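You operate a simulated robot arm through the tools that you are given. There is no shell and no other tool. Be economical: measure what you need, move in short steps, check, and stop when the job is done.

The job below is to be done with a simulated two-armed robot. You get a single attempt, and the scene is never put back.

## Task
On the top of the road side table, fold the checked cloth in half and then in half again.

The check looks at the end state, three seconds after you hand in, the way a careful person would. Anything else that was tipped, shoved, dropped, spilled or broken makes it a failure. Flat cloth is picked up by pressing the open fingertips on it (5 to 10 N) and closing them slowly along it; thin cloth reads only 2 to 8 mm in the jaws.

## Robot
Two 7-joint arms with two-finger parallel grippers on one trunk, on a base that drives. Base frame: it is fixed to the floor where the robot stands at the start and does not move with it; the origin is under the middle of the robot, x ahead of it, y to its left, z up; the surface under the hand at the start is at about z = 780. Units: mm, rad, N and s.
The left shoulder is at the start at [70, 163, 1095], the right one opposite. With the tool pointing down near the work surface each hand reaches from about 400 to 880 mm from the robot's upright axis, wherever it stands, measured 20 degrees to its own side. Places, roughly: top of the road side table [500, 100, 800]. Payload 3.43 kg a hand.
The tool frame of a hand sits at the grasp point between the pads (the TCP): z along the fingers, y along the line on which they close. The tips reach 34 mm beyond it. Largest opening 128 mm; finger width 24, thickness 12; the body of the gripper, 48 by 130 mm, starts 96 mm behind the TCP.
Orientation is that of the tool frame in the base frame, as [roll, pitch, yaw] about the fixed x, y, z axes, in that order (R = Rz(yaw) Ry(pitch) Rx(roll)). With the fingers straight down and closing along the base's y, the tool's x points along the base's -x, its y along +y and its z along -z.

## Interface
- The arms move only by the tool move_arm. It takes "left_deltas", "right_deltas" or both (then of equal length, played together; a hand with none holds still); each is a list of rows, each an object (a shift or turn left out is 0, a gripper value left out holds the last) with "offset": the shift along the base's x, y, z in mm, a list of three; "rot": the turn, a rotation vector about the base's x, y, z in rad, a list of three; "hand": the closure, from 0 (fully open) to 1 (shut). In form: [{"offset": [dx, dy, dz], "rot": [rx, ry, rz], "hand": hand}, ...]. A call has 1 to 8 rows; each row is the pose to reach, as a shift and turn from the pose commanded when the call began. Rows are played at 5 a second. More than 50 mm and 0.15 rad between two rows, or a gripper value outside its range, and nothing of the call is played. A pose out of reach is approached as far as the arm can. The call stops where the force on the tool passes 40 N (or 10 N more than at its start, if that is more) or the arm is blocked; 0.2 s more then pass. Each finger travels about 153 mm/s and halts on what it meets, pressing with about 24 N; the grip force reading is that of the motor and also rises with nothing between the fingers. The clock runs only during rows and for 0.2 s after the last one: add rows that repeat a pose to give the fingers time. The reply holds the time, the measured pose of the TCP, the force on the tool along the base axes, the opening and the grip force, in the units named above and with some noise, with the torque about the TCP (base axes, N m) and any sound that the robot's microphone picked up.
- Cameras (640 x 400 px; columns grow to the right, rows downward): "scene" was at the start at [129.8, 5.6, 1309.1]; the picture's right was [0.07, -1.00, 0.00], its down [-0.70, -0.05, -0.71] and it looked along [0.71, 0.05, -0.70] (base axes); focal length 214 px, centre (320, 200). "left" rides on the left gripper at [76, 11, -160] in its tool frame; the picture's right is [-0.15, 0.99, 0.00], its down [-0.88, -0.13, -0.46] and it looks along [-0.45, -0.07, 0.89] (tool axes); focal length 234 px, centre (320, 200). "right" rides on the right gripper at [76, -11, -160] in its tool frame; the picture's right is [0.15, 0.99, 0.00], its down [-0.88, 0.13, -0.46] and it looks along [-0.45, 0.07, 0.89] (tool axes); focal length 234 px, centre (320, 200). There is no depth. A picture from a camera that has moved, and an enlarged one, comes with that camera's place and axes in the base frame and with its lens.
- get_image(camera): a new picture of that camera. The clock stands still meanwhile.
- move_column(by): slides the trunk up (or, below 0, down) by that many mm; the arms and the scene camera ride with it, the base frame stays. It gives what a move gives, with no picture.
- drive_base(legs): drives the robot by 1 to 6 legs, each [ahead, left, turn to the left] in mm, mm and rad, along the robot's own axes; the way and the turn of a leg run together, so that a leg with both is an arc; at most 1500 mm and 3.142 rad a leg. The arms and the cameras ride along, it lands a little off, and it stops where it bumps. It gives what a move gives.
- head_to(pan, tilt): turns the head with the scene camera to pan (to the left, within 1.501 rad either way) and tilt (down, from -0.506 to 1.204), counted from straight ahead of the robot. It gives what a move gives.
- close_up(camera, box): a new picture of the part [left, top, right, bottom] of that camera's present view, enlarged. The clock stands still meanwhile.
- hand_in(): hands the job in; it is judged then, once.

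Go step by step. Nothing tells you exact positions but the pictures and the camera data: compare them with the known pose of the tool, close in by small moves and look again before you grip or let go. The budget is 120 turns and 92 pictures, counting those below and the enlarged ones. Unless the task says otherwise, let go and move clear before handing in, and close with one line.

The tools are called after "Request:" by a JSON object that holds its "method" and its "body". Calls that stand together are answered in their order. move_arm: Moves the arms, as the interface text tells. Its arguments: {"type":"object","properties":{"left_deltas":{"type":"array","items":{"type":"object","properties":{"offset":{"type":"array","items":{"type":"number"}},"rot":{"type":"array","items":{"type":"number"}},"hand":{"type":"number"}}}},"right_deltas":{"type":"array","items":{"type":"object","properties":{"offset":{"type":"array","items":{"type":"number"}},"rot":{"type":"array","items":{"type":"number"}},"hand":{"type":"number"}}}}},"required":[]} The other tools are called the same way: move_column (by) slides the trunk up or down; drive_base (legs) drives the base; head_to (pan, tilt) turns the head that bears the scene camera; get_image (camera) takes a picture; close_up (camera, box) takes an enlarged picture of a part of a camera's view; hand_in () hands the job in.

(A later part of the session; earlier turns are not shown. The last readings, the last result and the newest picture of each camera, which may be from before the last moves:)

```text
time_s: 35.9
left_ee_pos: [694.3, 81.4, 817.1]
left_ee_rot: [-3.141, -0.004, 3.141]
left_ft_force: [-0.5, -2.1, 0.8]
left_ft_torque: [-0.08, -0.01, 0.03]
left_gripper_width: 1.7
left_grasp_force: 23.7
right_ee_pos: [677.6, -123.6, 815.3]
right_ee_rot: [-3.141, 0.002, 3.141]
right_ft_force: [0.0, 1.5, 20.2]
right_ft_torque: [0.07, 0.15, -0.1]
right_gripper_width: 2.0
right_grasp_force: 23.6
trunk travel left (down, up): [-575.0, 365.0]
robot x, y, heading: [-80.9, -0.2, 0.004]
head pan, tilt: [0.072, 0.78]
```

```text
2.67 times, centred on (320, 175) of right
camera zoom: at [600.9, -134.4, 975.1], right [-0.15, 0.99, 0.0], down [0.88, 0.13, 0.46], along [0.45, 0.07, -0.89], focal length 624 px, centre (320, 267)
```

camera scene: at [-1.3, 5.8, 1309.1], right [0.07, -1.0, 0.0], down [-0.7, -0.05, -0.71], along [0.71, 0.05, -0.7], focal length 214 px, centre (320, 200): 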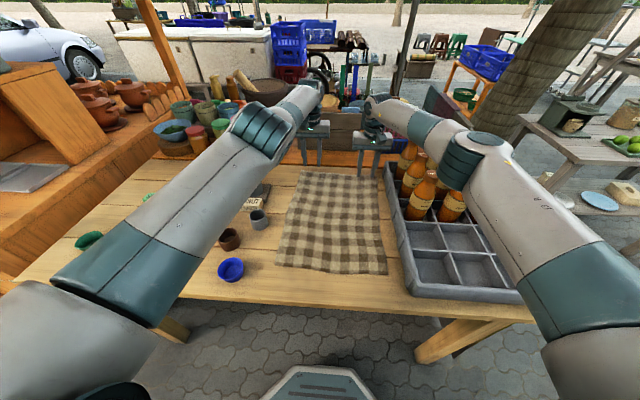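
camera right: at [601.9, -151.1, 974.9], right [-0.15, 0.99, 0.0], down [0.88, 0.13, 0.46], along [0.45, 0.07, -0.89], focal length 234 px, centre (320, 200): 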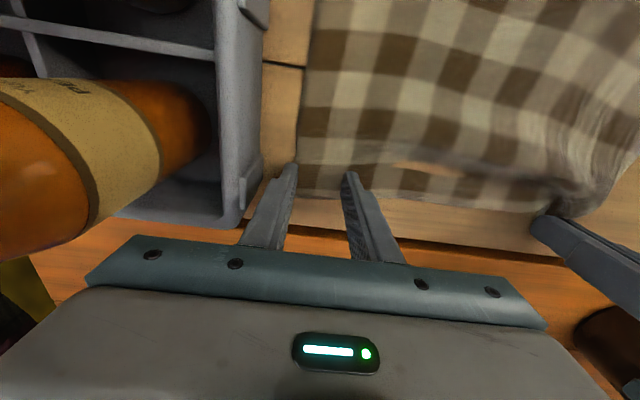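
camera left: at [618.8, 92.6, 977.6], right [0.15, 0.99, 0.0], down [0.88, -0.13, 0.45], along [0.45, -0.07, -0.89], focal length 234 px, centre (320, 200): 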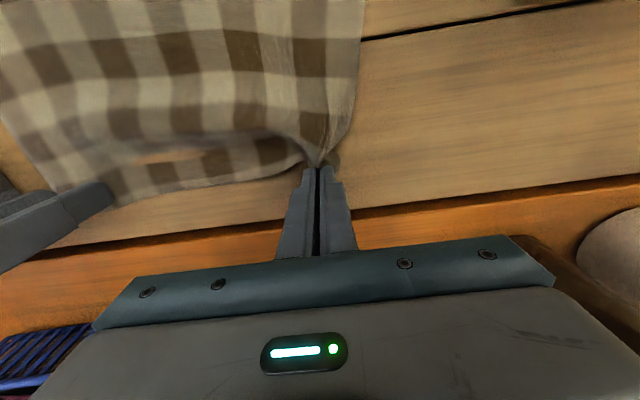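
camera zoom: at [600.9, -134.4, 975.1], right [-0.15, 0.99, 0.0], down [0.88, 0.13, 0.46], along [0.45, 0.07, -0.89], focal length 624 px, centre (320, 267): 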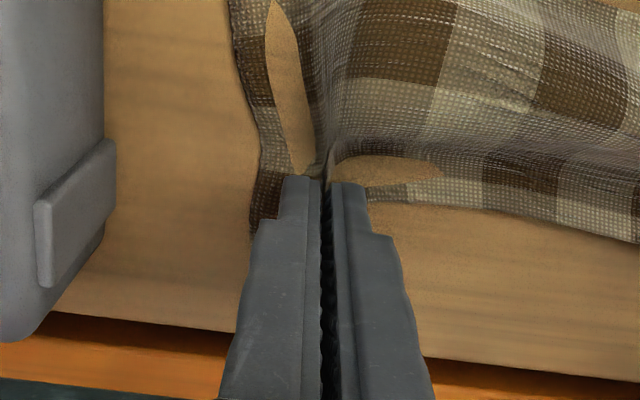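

Both grips read about 2 mm of cloth. I'll lift both together gently to test them.

Request:
{"method": "move_arm", "body": {"right_deltas": [{"offset": [0, 0, 6]}, {"offset": [-4, 0, 15]}, {"offset": [-8, 0, 28]}, {"offset": [-14, 0, 42]}, {"offset": [-20, 0, 56]}, {"offset": [-20, 0, 56]}], "left_deltas": [{"offset": [0, 0, 6]}, {"offset": [-4, 0, 15]}, {"offset": [-8, 0, 28]}, {"offset": [-14, 0, 42]}, {"offset": [-20, 0, 56]}, {"offset": [-20, 0, 56]}]}}

Request:
{"method": "get_image", "body": {"camera": "right"}}

Request:
{"method": "get_image", "body": {"camera": "left"}}

Request:
{"method": "get_image", "body": {"camera": "scene"}}

```text
time_s: 37.3
left_ee_pos: [676.0, 81.9, 872.9]
left_ee_rot: [3.139, -0.004, 3.14]
left_ft_force: [0.4, -2.4, -0.4]
left_ft_torque: [-0.05, 0.03, 0.06]
left_gripper_width: 1.9
left_grasp_force: 24.3
right_ee_pos: [659.7, -124.6, 870.2]
right_ee_rot: [-3.14, -0.002, 3.142]
right_ft_force: [1.2, 1.8, -0.9]
right_ft_torque: [0.07, 0.0, -0.04]
right_gripper_width: 1.8
right_grasp_force: 23.9
trunk travel left (down, up): [-575.0, 365.0]
robot x, y, heading: [-82.0, -0.1, 0.001]
head pan, tilt: [0.072, 0.78]
```

```text
63 pictures are left
camera right: at [583.1, -135.0, 1029.2], right [-0.15, 0.99, 0.0], down [0.88, 0.13, 0.45], along [0.45, 0.07, -0.89], focal length 234 px, centre (320, 200)
```

right: 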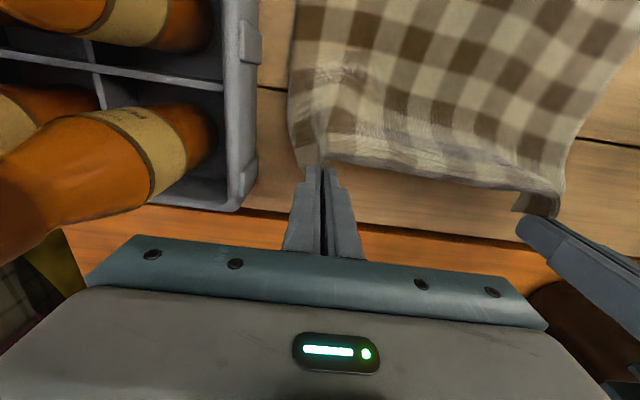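

```text
62 pictures are left
camera left: at [600.8, 92.6, 1032.9], right [0.15, 0.99, 0.0], down [0.88, -0.13, 0.45], along [0.45, -0.07, -0.89], focal length 234 px, centre (320, 200)
```

left: 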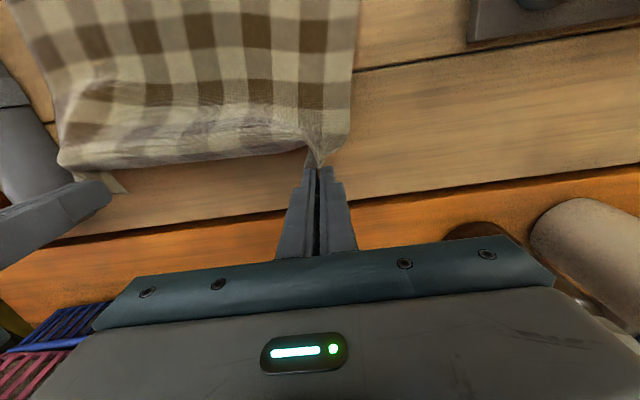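

```text
61 pictures are left
camera scene: at [49.7, 5.3, 1309.0], right [0.07, -1.0, 0.0], down [-0.7, -0.05, -0.71], along [0.71, 0.05, -0.7], focal length 214 px, centre (320, 200)
```

scene: 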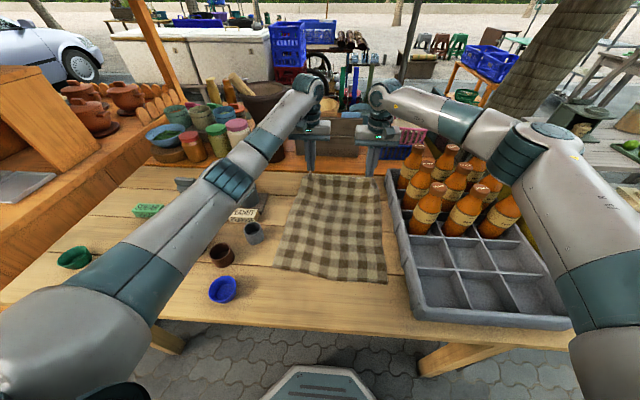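

Both grips hold and the edge is off the table. I'll carry it up and over in an arc toward the robot.

Request:
{"method": "move_arm", "body": {"right_deltas": [{"offset": [-15, 0, 25]}, {"offset": [-35, 0, 45]}, {"offset": [-55, 0, 62]}, {"offset": [-78, 0, 77]}, {"offset": [-100, 0, 90]}, {"offset": [-125, 0, 98]}, {"offset": [-150, 0, 103]}, {"offset": [-172, 0, 105]}], "left_deltas": [{"offset": [-15, 0, 25]}, {"offset": [-35, 0, 45]}, {"offset": [-55, 0, 62]}, {"offset": [-78, 0, 77]}, {"offset": [-100, 0, 90]}, {"offset": [-125, 0, 98]}, {"offset": [-150, 0, 103]}, {"offset": [-172, 0, 105]}]}}

Request:
{"method": "get_image", "body": {"camera": "scene"}}

Request:
{"method": "get_image", "body": {"camera": "right"}}

```text
time_s: 39.1
left_ee_pos: [502.5, 84.6, 978.4]
left_ee_rot: [3.142, -0.002, 3.14]
left_ft_force: [0.1, -2.2, -0.6]
left_ft_torque: [-0.11, -0.01, 0.09]
left_gripper_width: 2.1
left_grasp_force: 24.0
right_ee_pos: [486.1, -123.3, 975.1]
right_ee_rot: [3.141, -0.001, 3.139]
right_ft_force: [-0.9, 2.5, 0.3]
right_ft_torque: [0.14, -0.01, -0.05]
right_gripper_width: 1.9
right_grasp_force: 23.7
trunk travel left (down, up): [-575.0, 365.0]
robot x, y, heading: [-80.4, -0.6, 0.0]
head pan, tilt: [0.072, 0.78]
```

```text
60 pictures are left
camera scene: at [48.3, 5.5, 1309.2], right [0.07, -1.0, 0.0], down [-0.7, -0.05, -0.71], along [0.71, 0.05, -0.7], focal length 214 px, centre (320, 200)
```

scene: 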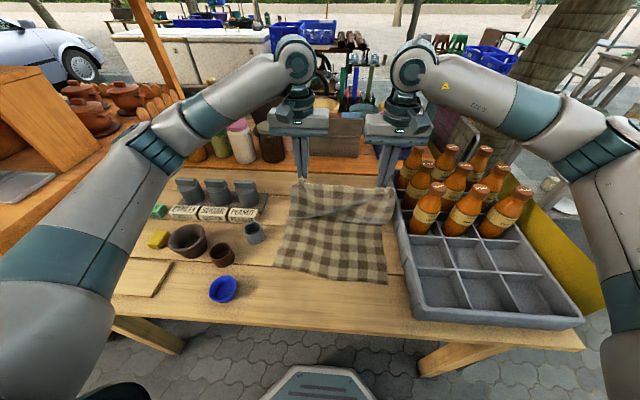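

```text
59 pictures are left
camera right: at [409.2, -135.1, 1135.4], right [-0.14, 0.99, 0.0], down [0.88, 0.13, 0.46], along [0.45, 0.07, -0.89], focal length 234 px, centre (320, 200)
```

right: 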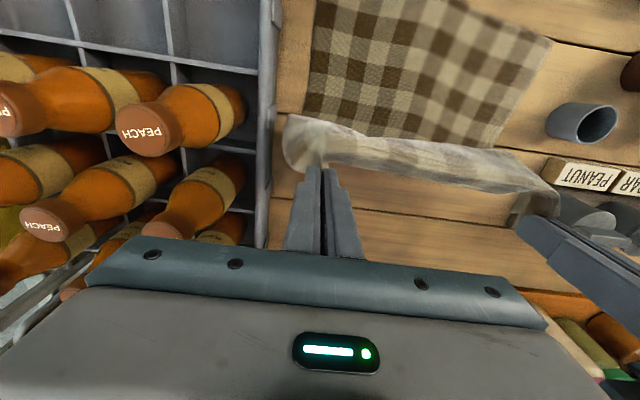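

The cloth hangs cleanly over the fold. The near edge is at about x=316 (left) and 298 (right). I'll back up 60 mm carrying the edge with it, then lay it down.

Request:
{"method": "drive_base", "body": {"legs": [[-60, 0, 0]]}}

Request:
{"method": "get_image", "body": {"camera": "scene"}}

Request:
{"method": "get_image", "body": {"camera": "left"}}

```text
time_s: 40.1
left_ee_pos: [442.5, 82.8, 978.0]
left_ee_rot: [-3.141, -0.002, -3.141]
left_ft_force: [-0.3, -3.3, 0.1]
left_ft_torque: [-0.1, -0.06, 0.07]
left_gripper_width: 2.0
left_grasp_force: 23.8
right_ee_pos: [425.5, -123.7, 975.5]
right_ee_rot: [-3.141, 0.003, -3.141]
right_ft_force: [0.1, 2.5, -0.4]
right_ft_torque: [0.11, -0.03, 0.01]
right_gripper_width: 1.7
right_grasp_force: 23.5
trunk travel left (down, up): [-575.0, 365.0]
robot x, y, heading: [-140.1, -1.9, -0.0]
head pan, tilt: [0.072, 0.78]
```

```text
58 pictures are left
camera scene: at [-12.3, 5.6, 1309.2], right [0.07, -1.0, 0.0], down [-0.7, -0.05, -0.71], along [0.71, 0.05, -0.7], focal length 214 px, centre (320, 200)
```

scene: 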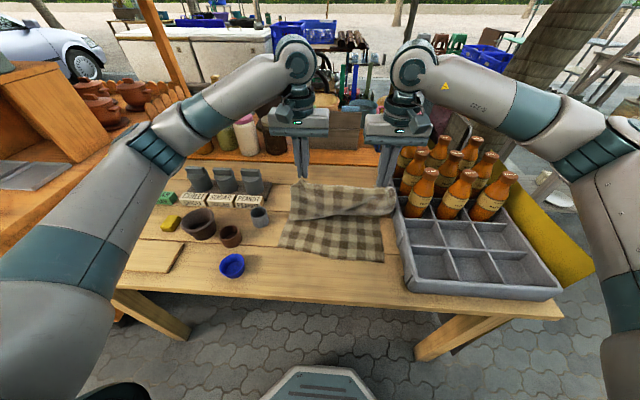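

```text
57 pictures are left
camera left: at [367.1, 93.4, 1138.3], right [0.15, 0.99, 0.0], down [0.88, -0.13, 0.45], along [0.45, -0.07, -0.89], focal length 234 px, centre (320, 200)
```

left: 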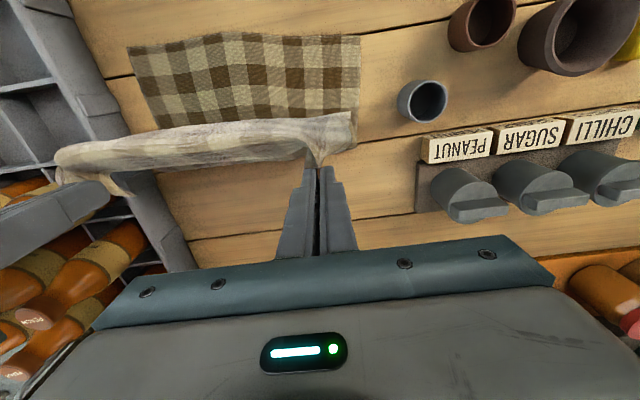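

The near corners are at about (323, 150) and (297, −149). I'll lay the edge down just above them, shifting slightly left to centre it.

Request:
{"method": "move_arm", "body": {"left_deltas": [{"offset": [-20, 4, -8]}, {"offset": [-40, 8, -20]}, {"offset": [-60, 12, -38]}, {"offset": [-78, 15, -60]}, {"offset": [-92, 15, -85]}, {"offset": [-104, 15, -112]}, {"offset": [-112, 15, -135]}, {"offset": [-115, 15, -150]}], "right_deltas": [{"offset": [-20, 4, -8]}, {"offset": [-40, 8, -20]}, {"offset": [-60, 11, -38]}, {"offset": [-78, 13, -60]}, {"offset": [-92, 13, -85]}, {"offset": [-104, 13, -112]}, {"offset": [-112, 13, -133]}, {"offset": [-116, 13, -147]}]}}

Request:
{"method": "get_image", "body": {"camera": "scene"}}

Request:
{"method": "get_image", "body": {"camera": "left"}}

Request:
{"method": "get_image", "body": {"camera": "right"}}

```text
time_s: 41.9
left_ee_pos: [328.2, 98.5, 826.9]
left_ee_rot: [3.142, -0.004, -3.141]
left_ft_force: [-0.8, -4.0, 0.1]
left_ft_torque: [-0.14, 0.02, 0.11]
left_gripper_width: 1.9
left_grasp_force: 24.3
right_ee_pos: [310.4, -111.8, 826.8]
right_ee_rot: [3.141, 0.001, 3.141]
right_ft_force: [-0.3, 4.4, 0.4]
right_ft_torque: [0.14, 0.04, -0.05]
right_gripper_width: 1.8
right_grasp_force: 24.1
trunk travel left (down, up): [-575.0, 365.0]
robot x, y, heading: [-137.5, -0.6, -0.001]
head pan, tilt: [0.072, 0.78]
```

```text
56 pictures are left
camera scene: at [-11.1, 5.6, 1309.2], right [0.07, -1.0, 0.0], down [-0.7, -0.05, -0.71], along [0.71, 0.05, -0.7], focal length 214 px, centre (320, 200)
```

scene: 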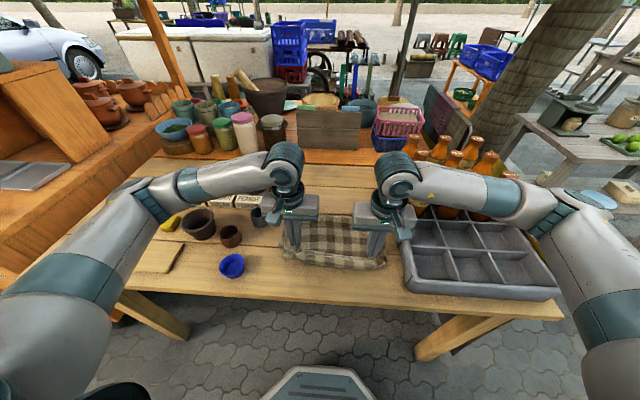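

```text
55 pictures are left
camera left: at [252.4, 108.1, 988.0], right [0.15, 0.99, 0.0], down [0.88, -0.13, 0.45], along [0.45, -0.07, -0.89], focal length 234 px, centre (320, 200)
```

left: 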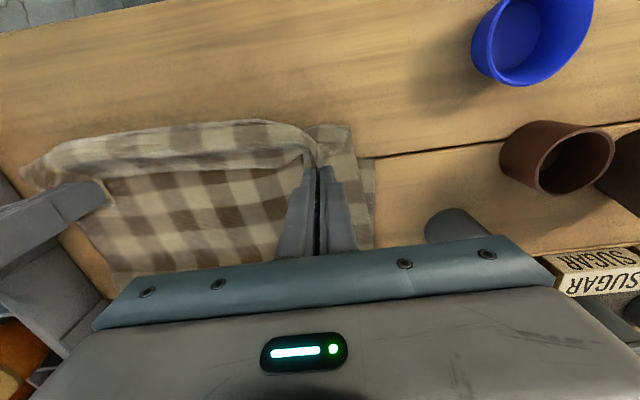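

```text
54 pictures are left
camera right: at [233.6, -122.2, 987.1], right [-0.15, 0.99, 0.0], down [0.88, 0.13, 0.46], along [0.45, 0.07, -0.89], focal length 234 px, centre (320, 200)
```

right: 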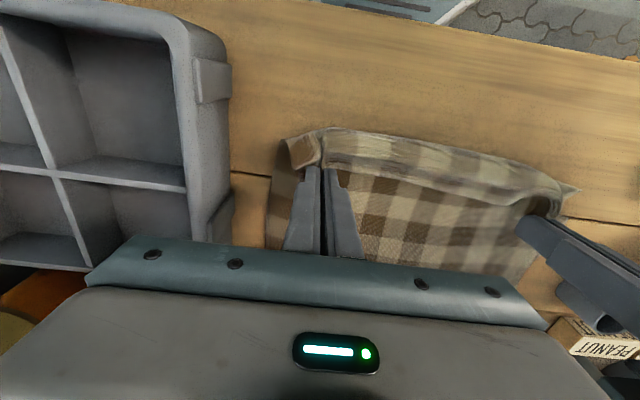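

The edge hangs just over the near edge and lines up well. I'll lower to contact and let go by opening slowly.

Request:
{"method": "move_arm", "body": {"left_deltas": [{"offset": [-3, 0, -4]}, {"offset": [-4, 0, -7]}, {"offset": [-4, 0, -7]}, {"offset": [-4, 0, -7], "hand": 0.95}, {"offset": [-4, 0, -7], "hand": 0.88}, {"offset": [-4, 0, -7], "hand": 0.8}, {"offset": [-4, 0, -7], "hand": 0.74}, {"offset": [-4, 0, -7], "hand": 0.7}], "right_deltas": [{"offset": [-3, 0, -4]}, {"offset": [-4, 0, -7]}, {"offset": [-4, 0, -7]}, {"offset": [-4, 0, -7], "hand": 0.95}, {"offset": [-4, 0, -7], "hand": 0.88}, {"offset": [-4, 0, -7], "hand": 0.8}, {"offset": [-4, 0, -7], "hand": 0.74}, {"offset": [-4, 0, -7], "hand": 0.7}]}}

Request:
{"method": "get_image", "body": {"camera": "left"}}

Request:
{"method": "get_image", "body": {"camera": "right"}}

```text
time_s: 43.7
left_ee_pos: [324.7, 98.8, 822.1]
left_ee_rot: [3.141, -0.002, 3.141]
left_ft_force: [-0.2, 0.1, 0.3]
left_ft_torque: [0.02, 0.05, -0.01]
left_gripper_width: 38.5
left_grasp_force: 0.2
right_ee_pos: [306.1, -111.4, 821.4]
right_ee_rot: [3.141, 0.001, -3.141]
right_ft_force: [-0.6, 0.6, -0.5]
right_ft_torque: [0.01, 0.01, -0.01]
right_gripper_width: 38.6
right_grasp_force: 0.1
trunk travel left (down, up): [-575.0, 365.0]
robot x, y, heading: [-141.8, -3.6, -0.0]
head pan, tilt: [0.072, 0.78]
```

```text
53 pictures are left
camera left: at [248.7, 108.1, 981.3], right [0.15, 0.99, 0.0], down [0.88, -0.13, 0.45], along [0.45, -0.07, -0.89], focal length 234 px, centre (320, 200)
```

left: 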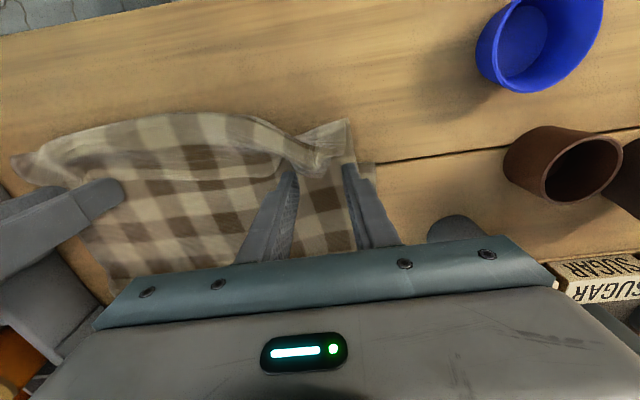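

```text
52 pictures are left
camera right: at [229.9, -122.1, 980.7], right [-0.15, 0.99, 0.0], down [0.88, 0.13, 0.46], along [0.45, 0.07, -0.89], focal length 234 px, centre (320, 200)
```

right: 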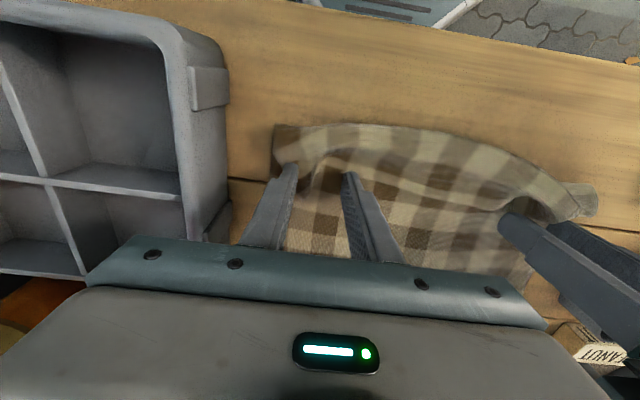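

Released. I'll lift both hands straight up and move them aside to look.

Request:
{"method": "move_arm", "body": {"left_deltas": [{"offset": [0, 0, 40]}, {"offset": [0, 0, 85]}, {"offset": [0, 10, 130]}, {"offset": [0, 45, 160]}, {"offset": [0, 90, 180]}, {"offset": [0, 130, 200]}], "right_deltas": [{"offset": [0, 0, 40]}, {"offset": [0, 0, 85]}, {"offset": [0, -10, 130]}, {"offset": [0, -45, 160]}, {"offset": [0, -90, 180]}, {"offset": [0, -130, 200]}]}}

Request:
{"method": "get_image", "body": {"camera": "scene"}}

Request:
{"method": "close_up", "body": {"camera": "scene", "box": [240, 180, 432, 300]}}

```text
time_s: 45.1
left_ee_pos: [323.1, 229.2, 1020.2]
left_ee_rot: [-3.141, -0.002, 3.14]
left_ft_force: [0.4, -0.1, -0.8]
left_ft_torque: [0.01, -0.03, -0.01]
left_gripper_width: 38.4
left_grasp_force: 0.0
right_ee_pos: [305.0, -241.0, 1024.1]
right_ee_rot: [3.142, 0.003, 3.141]
right_ft_force: [0.5, 0.3, -1.0]
right_ft_torque: [-0.01, -0.02, 0.02]
right_gripper_width: 38.1
right_grasp_force: 0.0
trunk travel left (down, up): [-575.0, 365.0]
robot x, y, heading: [-141.8, -0.4, 0.0]
head pan, tilt: [0.072, 0.78]
```

```text
51 pictures are left
camera scene: at [-13.1, 5.6, 1309.3], right [0.07, -1.0, 0.0], down [-0.7, -0.05, -0.71], along [0.71, 0.05, -0.7], focal length 214 px, centre (320, 200)
```

scene: 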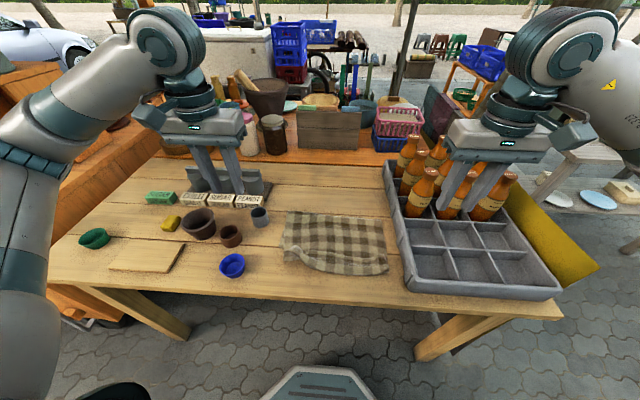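

```text
3.33 times, centred on (336, 240) of scene
camera zoom: at [-13.1, 5.6, 1309.3], right [0.07, -1.0, 0.0], down [-0.7, -0.05, -0.71], along [0.71, 0.05, -0.7], focal length 715 px, centre (267, 67)
```

zoom: 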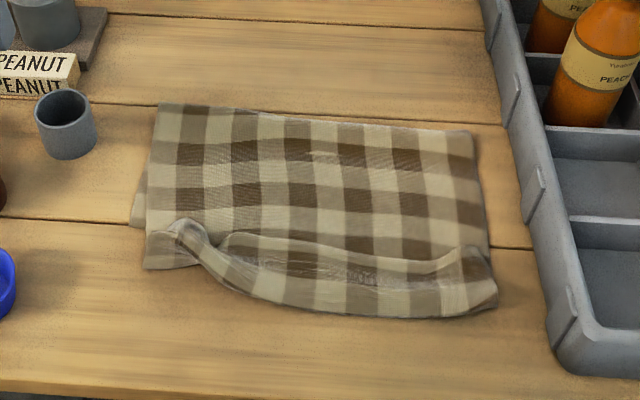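

The first fold looks good, with the two layers nearly aligned and a wrinkle along the near edge. I'll take a closer look from the left wrist camera.

Request:
{"method": "move_arm", "body": {"left_deltas": [{"offset": [0, -40, 0]}, {"offset": [0, -80, 0]}, {"offset": [0, -125, 0]}, {"offset": [-10, -170, 0]}, {"offset": [-20, -215, 0]}]}}

Request:
{"method": "get_image", "body": {"camera": "left"}}

```text
time_s: 46.3
left_ee_pos: [304.0, 11.6, 1020.7]
left_ee_rot: [3.139, -0.004, 3.14]
left_ft_force: [0.3, -1.3, 0.1]
left_ft_torque: [-0.01, 0.02, 0.01]
left_gripper_width: 38.6
left_grasp_force: 0.1
right_ee_pos: [306.6, -242.6, 1020.6]
right_ee_rot: [3.141, 0.0, 3.141]
right_ft_force: [0.1, -0.3, -0.3]
right_ft_torque: [0.03, 0.01, 0.02]
right_gripper_width: 38.4
right_grasp_force: 0.0
trunk travel left (down, up): [-575.0, 365.0]
robot x, y, heading: [-139.1, 1.9, 0.003]
head pan, tilt: [0.072, 0.78]
```

```text
49 pictures are left
camera left: at [229.4, 21.2, 1180.6], right [0.15, 0.99, 0.0], down [0.88, -0.13, 0.45], along [0.45, -0.06, -0.89], focal length 234 px, centre (320, 200)
```

left: 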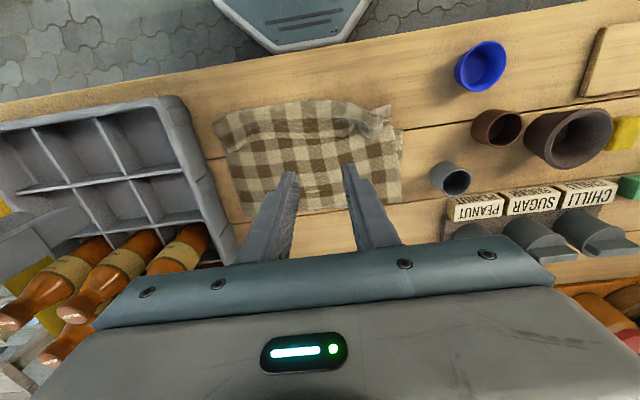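

Request:
{"method": "close_up", "body": {"camera": "left", "box": [200, 80, 424, 220]}}

```text
2.86 times, centred on (312, 150) of left
camera zoom: at [229.4, 21.2, 1180.6], right [0.15, 0.99, 0.0], down [0.88, -0.13, 0.45], along [0.45, -0.06, -0.89], focal length 669 px, centre (343, 343)
```

zoom: 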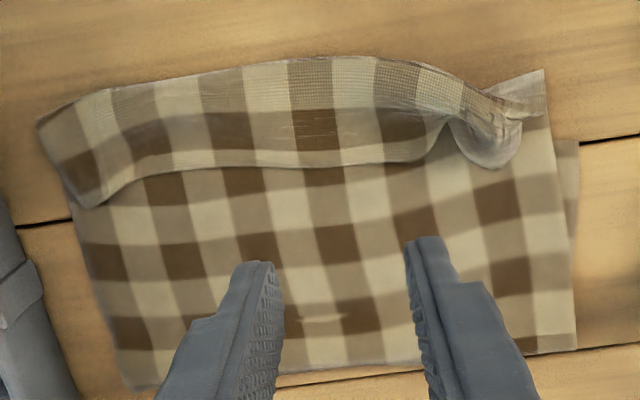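

There seems to be a strip along the near edge that's curled over. I'll lower the camera to see which side is the hem.

Request:
{"method": "move_arm", "body": {"left_deltas": [{"offset": [15, 0, -40]}, {"offset": [30, 0, -80]}, {"offset": [30, 0, -110]}]}}

Request:
{"method": "close_up", "body": {"camera": "left", "box": [120, 40, 456, 250]}}

```text
time_s: 47.1
left_ee_pos: [335.3, 13.2, 909.0]
left_ee_rot: [3.141, -0.002, 3.141]
left_ft_force: [0.2, 0.4, -0.9]
left_ft_torque: [0.01, 0.0, -0.03]
left_gripper_width: 38.5
left_grasp_force: 0.0
right_ee_pos: [306.9, -241.4, 1020.9]
right_ee_rot: [3.141, -0.002, 3.141]
right_ft_force: [1.2, 1.4, 0.2]
right_ft_torque: [0.02, -0.01, 0.01]
right_gripper_width: 38.3
right_grasp_force: 0.0
trunk travel left (down, up): [-575.0, 365.0]
robot x, y, heading: [-144.7, -1.2, 0.002]
head pan, tilt: [0.072, 0.78]
```

```text
1.90 times, centred on (288, 145) of left
camera zoom: at [259.8, 23.1, 1070.3], right [0.15, 0.99, 0.0], down [0.88, -0.13, 0.45], along [0.45, -0.07, -0.89], focal length 446 px, centre (381, 305)
```

zoom: 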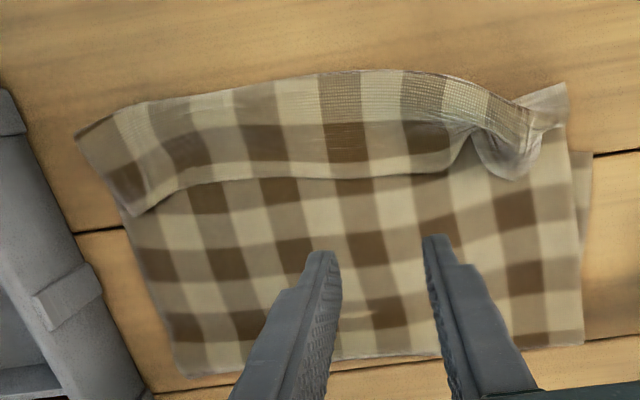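

The upper layer has too much slack. Its hem landed at x≈308 and a strip about 55 mm wide rolled back, because the fold line formed at x≈452. I'll re-grip the hem, open it up, and redo the fold with a taut arc.

Request:
{"method": "move_arm", "body": {"left_deltas": [{"offset": [-5, 30, 0], "hand": 0.68}, {"offset": [-12, 60, 0]}, {"offset": [-17, 84, -20]}, {"offset": [-17, 84, -50]}, {"offset": [-17, 84, -72]}, {"offset": [-17, 84, -72]}], "right_deltas": [{"offset": [0, 40, -10], "hand": 0.68}, {"offset": [-5, 80, -20]}, {"offset": [-7, 125, -50]}, {"offset": [-7, 128, -98]}, {"offset": [-7, 128, -145]}, {"offset": [-7, 128, -184]}]}}

Request:
{"method": "close_up", "body": {"camera": "left", "box": [160, 80, 400, 230]}}

Request:
{"method": "close_up", "body": {"camera": "right", "box": [240, 80, 480, 230]}}

```text
refused: row 3 steps farther than a row can; nothing moved
```

```text
2.67 times, centred on (280, 155) of left
camera zoom: at [259.8, 23.1, 1070.3], right [0.15, 0.99, 0.0], down [0.88, -0.13, 0.45], along [0.45, -0.07, -0.89], focal length 624 px, centre (427, 320)
```

zoom: 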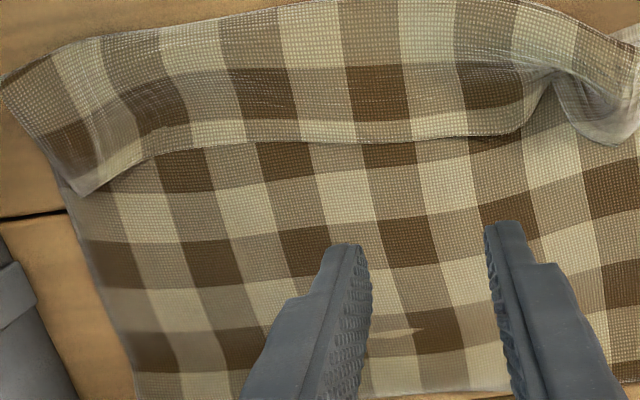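

```text
2.67 times, centred on (360, 155) of right
camera zoom: at [230.2, -251.5, 1181.2], right [-0.15, 0.99, 0.0], down [0.88, 0.13, 0.46], along [0.45, 0.07, -0.89], focal length 624 px, centre (213, 320)
```

zoom: 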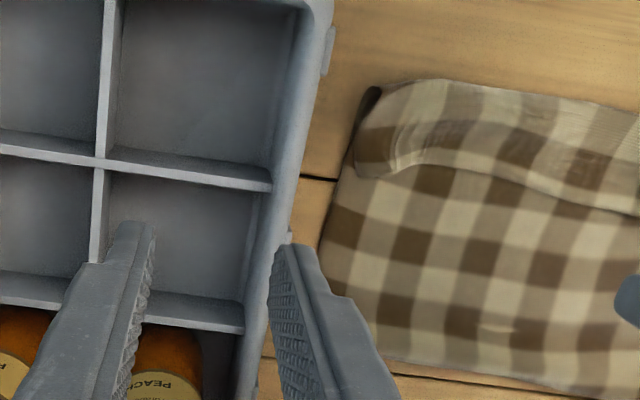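

The hem is confirmed lying on top at x≈308. I'll resend with shorter steps.

Request:
{"method": "move_arm", "body": {"left_deltas": [{"offset": [-5, 30, 0], "hand": 0.68}, {"offset": [-12, 60, 0]}, {"offset": [-17, 84, -20]}, {"offset": [-17, 84, -50]}, {"offset": [-17, 84, -72]}, {"offset": [-17, 84, -72]}, {"offset": [-17, 84, -72]}], "right_deltas": [{"offset": [0, 40, -10], "hand": 0.68}, {"offset": [-5, 80, -20]}, {"offset": [-7, 115, -40]}, {"offset": [-7, 128, -80]}, {"offset": [-7, 128, -120]}, {"offset": [-7, 128, -155]}, {"offset": [-7, 128, -184]}]}}

Request:
{"method": "close_up", "body": {"camera": "left", "box": [160, 80, 400, 230]}}

Request:
{"method": "close_up", "body": {"camera": "right", "box": [240, 80, 480, 230]}}

```text
time_s: 48.7
left_ee_pos: [316.9, 97.4, 837.2]
left_ee_rot: [3.139, -0.004, 3.141]
left_ft_force: [0.5, -0.3, -0.1]
left_ft_torque: [-0.02, 0.0, 0.01]
left_gripper_width: 41.0
left_grasp_force: 0.1
right_ee_pos: [300.1, -112.8, 836.1]
right_ee_rot: [3.141, 0.0, 3.14]
right_ft_force: [-0.5, -0.7, -0.1]
right_ft_torque: [0.0, -0.02, -0.03]
right_gripper_width: 40.9
right_grasp_force: 0.0
trunk travel left (down, up): [-575.0, 365.0]
robot x, y, heading: [-139.3, -2.6, 0.001]
head pan, tilt: [0.072, 0.78]
```

```text
2.67 times, centred on (280, 155) of left
camera zoom: at [242.1, 107.3, 998.2], right [0.15, 0.99, 0.0], down [0.88, -0.13, 0.45], along [0.45, -0.07, -0.89], focal length 624 px, centre (427, 320)
```

zoom: 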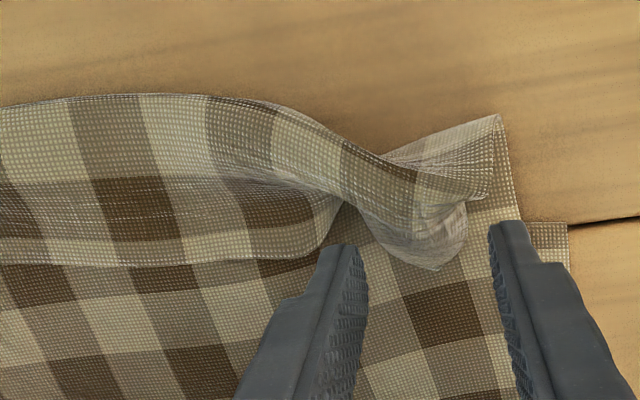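

```text
2.67 times, centred on (360, 155) of right
camera zoom: at [223.2, -123.7, 996.3], right [-0.15, 0.99, 0.0], down [0.88, 0.13, 0.46], along [0.45, 0.07, -0.89], focal length 624 px, centre (213, 320)
```

zoom: 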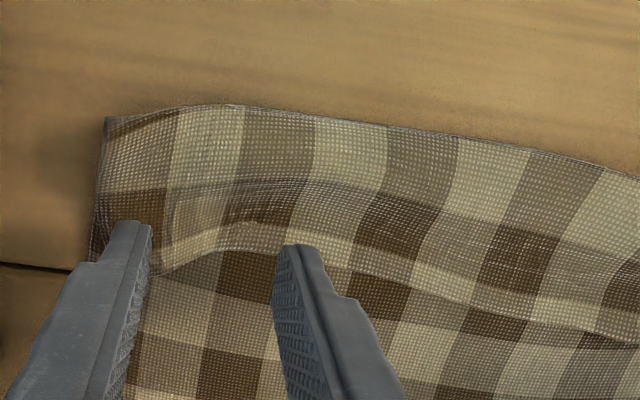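

I'll adjust both toward the robot (right 15 mm, left 8 mm) and lower to light contact.

Request:
{"method": "move_arm", "body": {"left_deltas": [{"offset": [-8, -2, 0]}, {"offset": [-8, -2, -10]}, {"offset": [-8, -2, -17]}, {"offset": [-8, -2, -17]}], "right_deltas": [{"offset": [-15, 0, 0]}, {"offset": [-15, 0, -10]}, {"offset": [-15, 0, -16]}, {"offset": [-15, 0, -18]}]}}

Request:
{"method": "close_up", "body": {"camera": "left", "box": [160, 80, 400, 230]}}

Request:
{"method": "close_up", "body": {"camera": "right", "box": [240, 80, 480, 230]}}

```text
time_s: 49.7
left_ee_pos: [309.1, 94.2, 822.9]
left_ee_rot: [3.141, -0.002, -3.14]
left_ft_force: [0.3, 0.3, 0.9]
left_ft_torque: [-0.01, 0.0, -0.01]
left_gripper_width: 40.9
left_grasp_force: 0.1
right_ee_pos: [285.2, -112.0, 819.3]
right_ee_rot: [3.14, -0.001, 3.142]
right_ft_force: [0.5, 0.0, 1.6]
right_ft_torque: [-0.02, 0.0, 0.01]
right_gripper_width: 40.9
right_grasp_force: 0.1
trunk travel left (down, up): [-575.0, 365.0]
robot x, y, heading: [-145.3, 0.6, 0.001]
head pan, tilt: [0.072, 0.78]
```

```text
2.67 times, centred on (280, 155) of left
camera zoom: at [234.2, 105.2, 981.5], right [0.15, 0.99, 0.0], down [0.88, -0.13, 0.45], along [0.45, -0.07, -0.89], focal length 624 px, centre (427, 320)
```

zoom: 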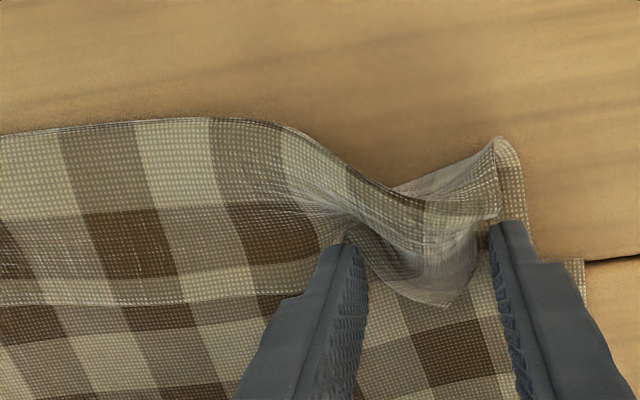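

```text
2.67 times, centred on (360, 155) of right
camera zoom: at [208.0, -123.6, 978.6], right [-0.15, 0.99, 0.0], down [0.88, 0.13, 0.46], along [0.45, 0.07, -0.89], focal length 624 px, centre (213, 320)
```

zoom: 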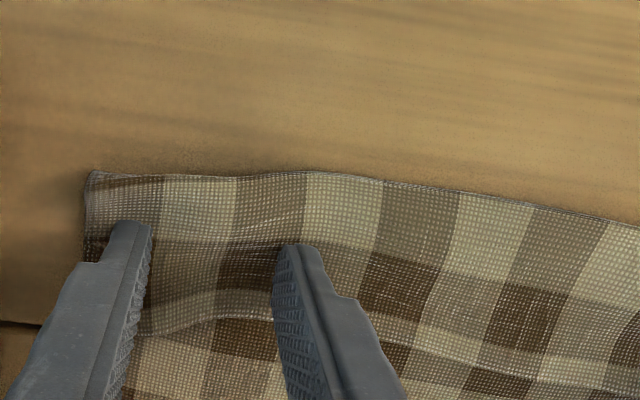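

The left tuft sits between the fingers and the right tips are just inside the hem. I'll make small corrections, press the right, and start closing.

Request:
{"method": "move_arm", "body": {"left_deltas": [{"offset": [4, 0, 0]}, {"offset": [4, 0, -3]}, {"offset": [4, 0, -3], "hand": 0.74}, {"offset": [4, 0, -3], "hand": 0.8}, {"offset": [4, 0, -3], "hand": 0.86}, {"offset": [4, 0, -3], "hand": 0.92}, {"offset": [4, 0, -3], "hand": 1.0}, {"offset": [4, 0, -3], "hand": 1.0}], "right_deltas": [{"offset": [0, 0, 6]}, {"offset": [8, 0, 6]}, {"offset": [8, 0, 2]}, {"offset": [8, 0, -1]}, {"offset": [8, 0, -2]}, {"offset": [8, 0, -3]}, {"offset": [8, 0, -3]}, {"offset": [8, 0, -3]}]}}

Request:
{"method": "close_up", "body": {"camera": "left", "box": [160, 80, 400, 230]}}

```text
time_s: 51.5
left_ee_pos: [312.7, 94.6, 819.0]
left_ee_rot: [-3.14, -0.002, 3.141]
left_ft_force: [0.2, -2.8, 0.4]
left_ft_torque: [-0.08, -0.04, 0.03]
left_gripper_width: 2.7
left_grasp_force: 23.7
right_ee_pos: [293.3, -112.4, 817.5]
right_ee_rot: [-3.141, 0.0, -3.14]
right_ft_force: [0.0, 2.6, 15.1]
right_ft_torque: [-0.08, -0.13, 0.05]
right_gripper_width: 41.1
right_grasp_force: 0.2
trunk travel left (down, up): [-575.0, 365.0]
robot x, y, heading: [-139.3, 0.6, -0.002]
head pan, tilt: [0.072, 0.78]
```

```text
2.67 times, centred on (280, 155) of left
camera zoom: at [237.2, 105.4, 979.1], right [0.15, 0.99, 0.0], down [0.88, -0.13, 0.45], along [0.45, -0.07, -0.89], focal length 624 px, centre (427, 320)
```

zoom: 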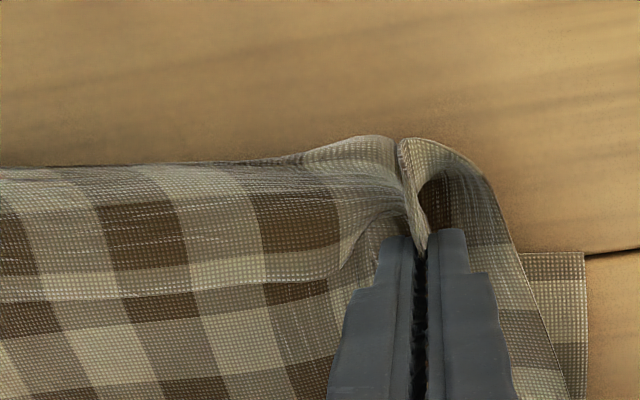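

The left has caught the hem tuft at 2.7 mm. Now I'll close the right slowly at 15 N.

Request:
{"method": "move_arm", "body": {"right_deltas": [{"hand": 0.7}, {"hand": 0.72}, {"hand": 0.74}, {"hand": 0.76}, {"hand": 0.78}, {"hand": 0.8}, {"hand": 0.82}, {"hand": 0.84}]}}

Request:
{"method": "close_up", "body": {"camera": "right", "box": [240, 80, 480, 230]}}

```text
time_s: 53.3
left_ee_pos: [311.7, 94.6, 820.3]
left_ee_rot: [-3.14, -0.001, 3.141]
left_ft_force: [0.2, 0.9, 0.4]
left_ft_torque: [0.01, -0.01, 0.02]
left_gripper_width: 2.6
left_grasp_force: 24.1
right_ee_pos: [291.1, -112.3, 816.5]
right_ee_rot: [-3.141, 0.001, 3.141]
right_ft_force: [1.1, -1.6, 23.4]
right_ft_torque: [-0.18, -0.23, 0.01]
right_gripper_width: 19.5
right_grasp_force: 0.1
trunk travel left (down, up): [-575.0, 365.0]
robot x, y, heading: [-141.2, 0.9, -0.001]
head pan, tilt: [0.072, 0.78]
```

```text
2.67 times, centred on (360, 155) of right
camera zoom: at [214.9, -123.7, 976.6], right [-0.15, 0.99, 0.0], down [0.88, 0.13, 0.46], along [0.45, 0.07, -0.89], focal length 624 px, centre (213, 320)
```

zoom: 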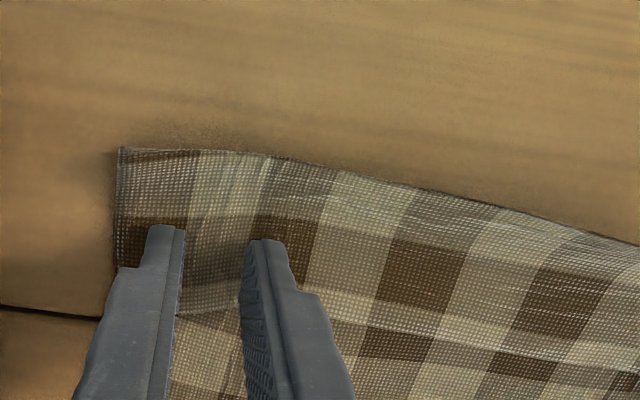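

Request:
{"method": "move_arm", "body": {"right_deltas": [{"hand": 0.86}, {"hand": 0.88}, {"hand": 0.9}, {"hand": 0.92}, {"hand": 0.94}, {"hand": 0.96}, {"hand": 0.98}, {"hand": 1.0}]}}

```text
time_s: 55.1
left_ee_pos: [311.8, 94.6, 818.9]
left_ee_rot: [-3.14, -0.002, -3.141]
left_ft_force: [0.6, 0.4, 0.6]
left_ft_torque: [-0.02, -0.01, -0.01]
left_gripper_width: 2.6
left_grasp_force: 23.4
right_ee_pos: [291.6, -112.8, 816.1]
right_ee_rot: [-3.141, 0.001, -3.142]
right_ft_force: [0.1, -3.1, 25.2]
right_ft_torque: [-0.15, -0.22, -0.01]
right_gripper_width: 0.0
right_grasp_force: 24.2
trunk travel left (down, up): [-575.0, 365.0]
robot x, y, heading: [-140.6, -1.7, 0.004]
head pan, tilt: [0.072, 0.78]
```

The right slipped again. I'll give slack by nudging the left inward, then re-press the right with a slightly wider opening.

Request:
{"method": "move_arm", "body": {"left_deltas": [{"offset": [0, 0, 6]}, {"offset": [0, -6, 10]}, {"offset": [0, -14, 10]}, {"offset": [0, -14, 10]}, {"offset": [0, -14, 10]}, {"offset": [0, -14, 10]}, {"offset": [0, -14, 10]}, {"offset": [0, -14, 10]}], "right_deltas": [{"offset": [0, 0, 10]}, {"offset": [2, 4, 12], "hand": 0.64}, {"offset": [2, 4, 12]}, {"offset": [2, 4, 12]}, {"offset": [2, 4, 5]}, {"offset": [2, 4, 2]}, {"offset": [2, 4, 0.5]}, {"offset": [2, 4, 0.5]}]}}

Request:
{"method": "close_up", "body": {"camera": "right", "box": [240, 80, 480, 230]}}

```text
time_s: 56.9
left_ee_pos: [313.0, 80.4, 827.9]
left_ee_rot: [-3.141, -0.003, -3.141]
left_ft_force: [-0.4, 0.7, -0.5]
left_ft_torque: [-0.01, -0.01, -0.01]
left_gripper_width: 2.8
left_grasp_force: 23.8
right_ee_pos: [293.7, -109.0, 817.3]
right_ee_rot: [3.14, 0.003, 3.14]
right_ft_force: [0.4, 0.1, 6.9]
right_ft_torque: [-0.04, -0.08, 0.0]
right_gripper_width: 46.2
right_grasp_force: 0.1
trunk travel left (down, up): [-575.0, 365.0]
robot x, y, heading: [-143.9, 1.2, 0.002]
head pan, tilt: [0.072, 0.78]
```

```text
2.67 times, centred on (360, 155) of right
camera zoom: at [217.6, -119.6, 977.0], right [-0.15, 0.99, 0.0], down [0.88, 0.13, 0.46], along [0.45, 0.07, -0.89], focal length 624 px, centre (213, 320)
```

zoom: 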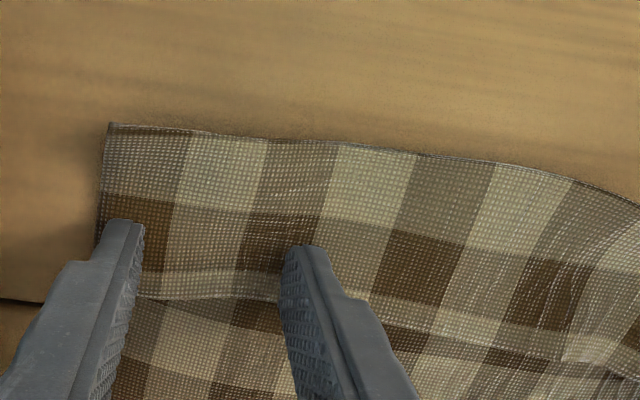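

Request:
{"method": "move_arm", "body": {"right_deltas": [{"offset": [0, 0, 5]}, {"offset": [0, 8, 5], "hand": 0.68}, {"offset": [0, 8, 0]}, {"offset": [0, 8, -1]}, {"offset": [0, 8, -1]}, {"offset": [0, 8, -1], "hand": 0.7}, {"offset": [0, 8, -1], "hand": 0.72}, {"offset": [0, 8, -1], "hand": 0.74}]}}

Request:
{"method": "move_arm", "body": {"right_deltas": [{"hand": 0.755}, {"hand": 0.77}, {"hand": 0.785}, {"hand": 0.8}, {"hand": 0.815}, {"hand": 0.83}, {"hand": 0.845}, {"hand": 0.86}]}}

Request:
{"method": "close_up", "body": {"camera": "right", "box": [240, 80, 480, 230]}}

```text
time_s: 58.7
left_ee_pos: [311.4, 81.0, 829.6]
left_ee_rot: [3.141, -0.001, 3.141]
left_ft_force: [-1.2, -0.8, 0.7]
left_ft_torque: [-0.02, -0.01, 0.01]
left_gripper_width: 2.5
left_grasp_force: 24.4
right_ee_pos: [294.6, -101.0, 816.2]
right_ee_rot: [-3.141, 0.005, -3.141]
right_ft_force: [1.7, 0.4, 26.4]
right_ft_torque: [-0.23, -0.28, 0.08]
right_gripper_width: 31.1
right_grasp_force: 0.0
trunk travel left (down, up): [-575.0, 365.0]
robot x, y, heading: [-141.6, 2.0, 0.001]
head pan, tilt: [0.072, 0.78]
```

```text
time_s: 60.5
left_ee_pos: [311.9, 81.0, 829.9]
left_ee_rot: [-3.141, -0.001, 3.141]
left_ft_force: [0.2, -0.9, -0.3]
left_ft_torque: [0.02, -0.02, 0.01]
left_gripper_width: 2.3
left_grasp_force: 24.1
right_ee_pos: [292.9, -98.6, 816.5]
right_ee_rot: [3.14, 0.005, 3.141]
right_ft_force: [1.9, -4.0, 36.6]
right_ft_torque: [-0.35, -0.35, 0.0]
right_gripper_width: 18.5
right_grasp_force: 0.9
trunk travel left (down, up): [-575.0, 365.0]
robot x, y, heading: [-141.7, 2.1, 0.001]
head pan, tilt: [0.072, 0.78]
```

```text
2.67 times, centred on (360, 155) of right
camera zoom: at [216.0, -111.5, 976.4], right [-0.15, 0.99, 0.0], down [0.88, 0.13, 0.46], along [0.45, 0.07, -0.89], focal length 624 px, centre (213, 320)
```

zoom: 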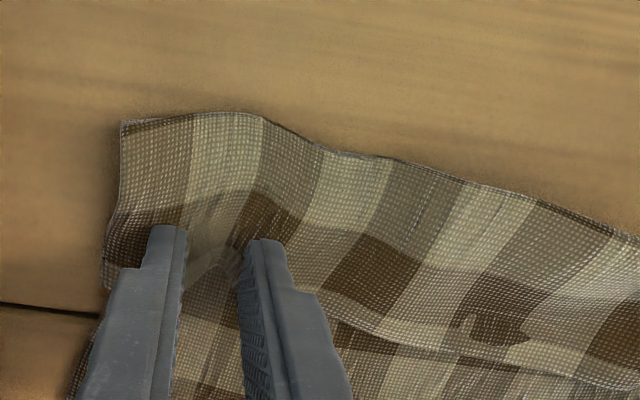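

A ridge is forming between the right fingers. I'll keep closing with slightly less pressure.

Request:
{"method": "move_arm", "body": {"right_deltas": [{"offset": [0, 0, 0.7], "hand": 0.88}, {"offset": [0, 0, 1], "hand": 0.9}, {"offset": [0, 0, 1], "hand": 0.92}, {"offset": [0, 0, 1.2], "hand": 0.94}, {"offset": [0, 0, 1.2], "hand": 0.96}, {"offset": [0, 0, 1.2], "hand": 0.98}, {"offset": [0, 0, 1.2], "hand": 1.0}, {"offset": [0, 0, 1.2], "hand": 1.0}]}}

Request:
{"method": "close_up", "body": {"camera": "right", "box": [240, 80, 480, 230]}}

```text
time_s: 62.3
left_ee_pos: [312.8, 81.7, 829.0]
left_ee_rot: [3.139, -0.002, -3.141]
left_ft_force: [-0.1, 0.3, 0.6]
left_ft_torque: [-0.01, -0.03, -0.02]
left_gripper_width: 2.7
left_grasp_force: 23.7
right_ee_pos: [294.4, -101.6, 817.5]
right_ee_rot: [3.141, 0.003, -3.141]
right_ft_force: [-2.2, -3.7, 18.3]
right_ft_torque: [-0.21, -0.07, -0.02]
right_gripper_width: 0.0
right_grasp_force: 24.4
trunk travel left (down, up): [-575.0, 365.0]
robot x, y, heading: [-142.4, 2.7, 0.003]
head pan, tilt: [0.072, 0.78]
```

```text
2.67 times, centred on (360, 155) of right
camera zoom: at [216.6, -112.1, 976.7], right [-0.15, 0.99, 0.0], down [0.88, 0.13, 0.46], along [0.45, 0.07, -0.89], focal length 624 px, centre (213, 320)
```

zoom: 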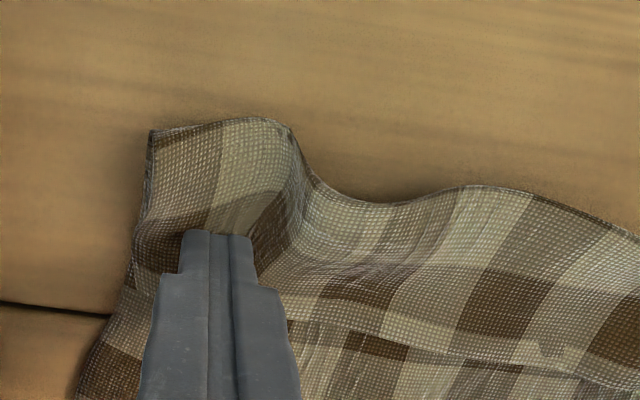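

The right lost it when I eased off. The left hand does hold the hem, so I'll lift it to unroll the strip. I'll also turn the right hand 90° so it can pinch the raised hem in the air.

Request:
{"method": "move_arm", "body": {"left_deltas": [{"offset": [0, 0, 20]}, {"offset": [5, 0, 45]}, {"offset": [10, 0, 70]}, {"offset": [18, 0, 95]}, {"offset": [25, 0, 115]}, {"offset": [30, 0, 130]}, {"offset": [30, 0, 130]}, {"offset": [30, 0, 130]}], "right_deltas": [{"offset": [0, 0, 30]}, {"offset": [0, 0, 70]}, {"offset": [0, -20, 110]}, {"offset": [0, -50, 140], "rot": [0, 0, 0.14], "hand": 0.5}, {"offset": [0, -70, 160], "rot": [0, 0, 0.28]}, {"offset": [0, -70, 160], "rot": [0, 0, 0.42]}, {"offset": [0, -70, 160], "rot": [0, 0, 0.56]}, {"offset": [0, -70, 160], "rot": [0, 0, 0.7]}]}}

Request:
{"method": "move_arm", "body": {"right_deltas": [{"rot": [0, 0, 0.14]}, {"rot": [0, 0, 0.28]}, {"rot": [0, 0, 0.42]}, {"rot": [0, 0, 0.56]}, {"rot": [0, 0, 0.7]}, {"rot": [0, 0, 0.84]}, {"rot": [0, 0, 0.87]}]}}

Request:
{"method": "get_image", "body": {"camera": "scene"}}

Request:
{"method": "get_image", "body": {"camera": "right"}}

```text
time_s: 64.1
left_ee_pos: [344.5, 81.9, 959.8]
left_ee_rot: [-3.141, -0.004, 3.141]
left_ft_force: [-0.1, -0.6, -0.6]
left_ft_torque: [0.02, 0.01, -0.05]
left_gripper_width: 2.4
left_grasp_force: 24.3
right_ee_pos: [294.1, -171.1, 977.2]
right_ee_rot: [-3.141, 0.0, -2.44]
right_ft_force: [0.4, -1.7, 0.0]
right_ft_torque: [0.0, 0.01, -0.03]
right_gripper_width: 63.9
right_grasp_force: 0.1
trunk travel left (down, up): [-575.0, 365.0]
robot x, y, heading: [-143.2, -2.1, -0.003]
head pan, tilt: [0.072, 0.78]
```

```text
time_s: 65.7
left_ee_pos: [343.2, 81.0, 959.1]
left_ee_rot: [-3.141, -0.003, -3.141]
left_ft_force: [0.5, -0.6, -0.1]
left_ft_torque: [-0.01, -0.03, 0.01]
left_gripper_width: 2.6
left_grasp_force: 24.3
right_ee_pos: [284.9, -164.5, 977.2]
right_ee_rot: [-3.139, -0.001, -1.573]
right_ft_force: [0.3, 0.1, -0.4]
right_ft_torque: [-0.01, 0.0, 0.0]
right_gripper_width: 63.9
right_grasp_force: 0.0
right hand out of reach, approached as far as the arm can: row 6, 7
trunk travel left (down, up): [-575.0, 365.0]
robot x, y, heading: [-142.5, 3.8, 0.002]
head pan, tilt: [0.072, 0.78]
```

```text
35 pictures are left
camera scene: at [-11.1, 5.8, 1309.1], right [0.07, -1.0, 0.0], down [-0.7, -0.05, -0.71], along [0.71, 0.05, -0.7], focal length 214 px, centre (320, 200)
```

scene: 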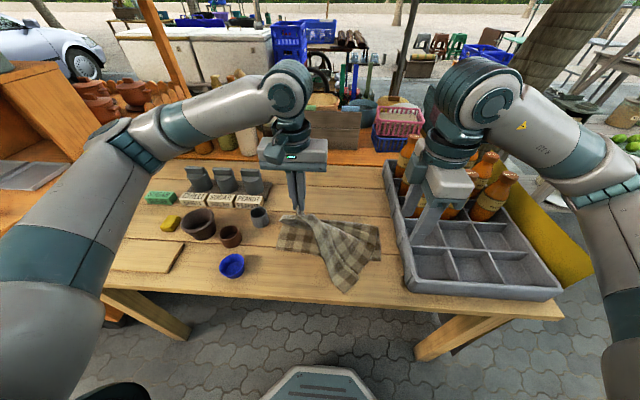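

```text
34 pictures are left
camera right: at [295.5, -240.5, 1137.5], right [-0.99, -0.14, 0.0], down [-0.13, 0.88, 0.45], along [-0.06, 0.45, -0.89], focal length 234 px, centre (320, 200)
```

right: 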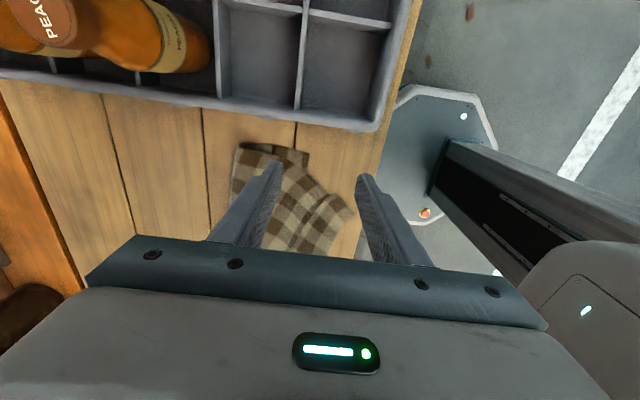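

Request:
{"method": "close_up", "body": {"camera": "scene", "box": [250, 180, 410, 300]}}

```text
3.33 times, centred on (330, 240) of scene
camera zoom: at [-11.1, 5.8, 1309.1], right [0.07, -1.0, 0.0], down [-0.7, -0.05, -0.71], along [0.71, 0.05, -0.7], focal length 715 px, centre (287, 67)
```

zoom: 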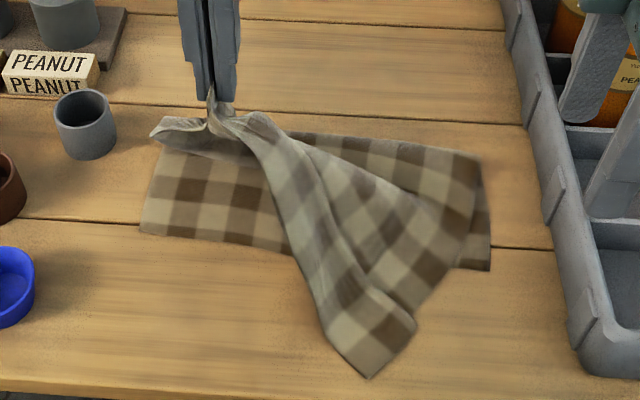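

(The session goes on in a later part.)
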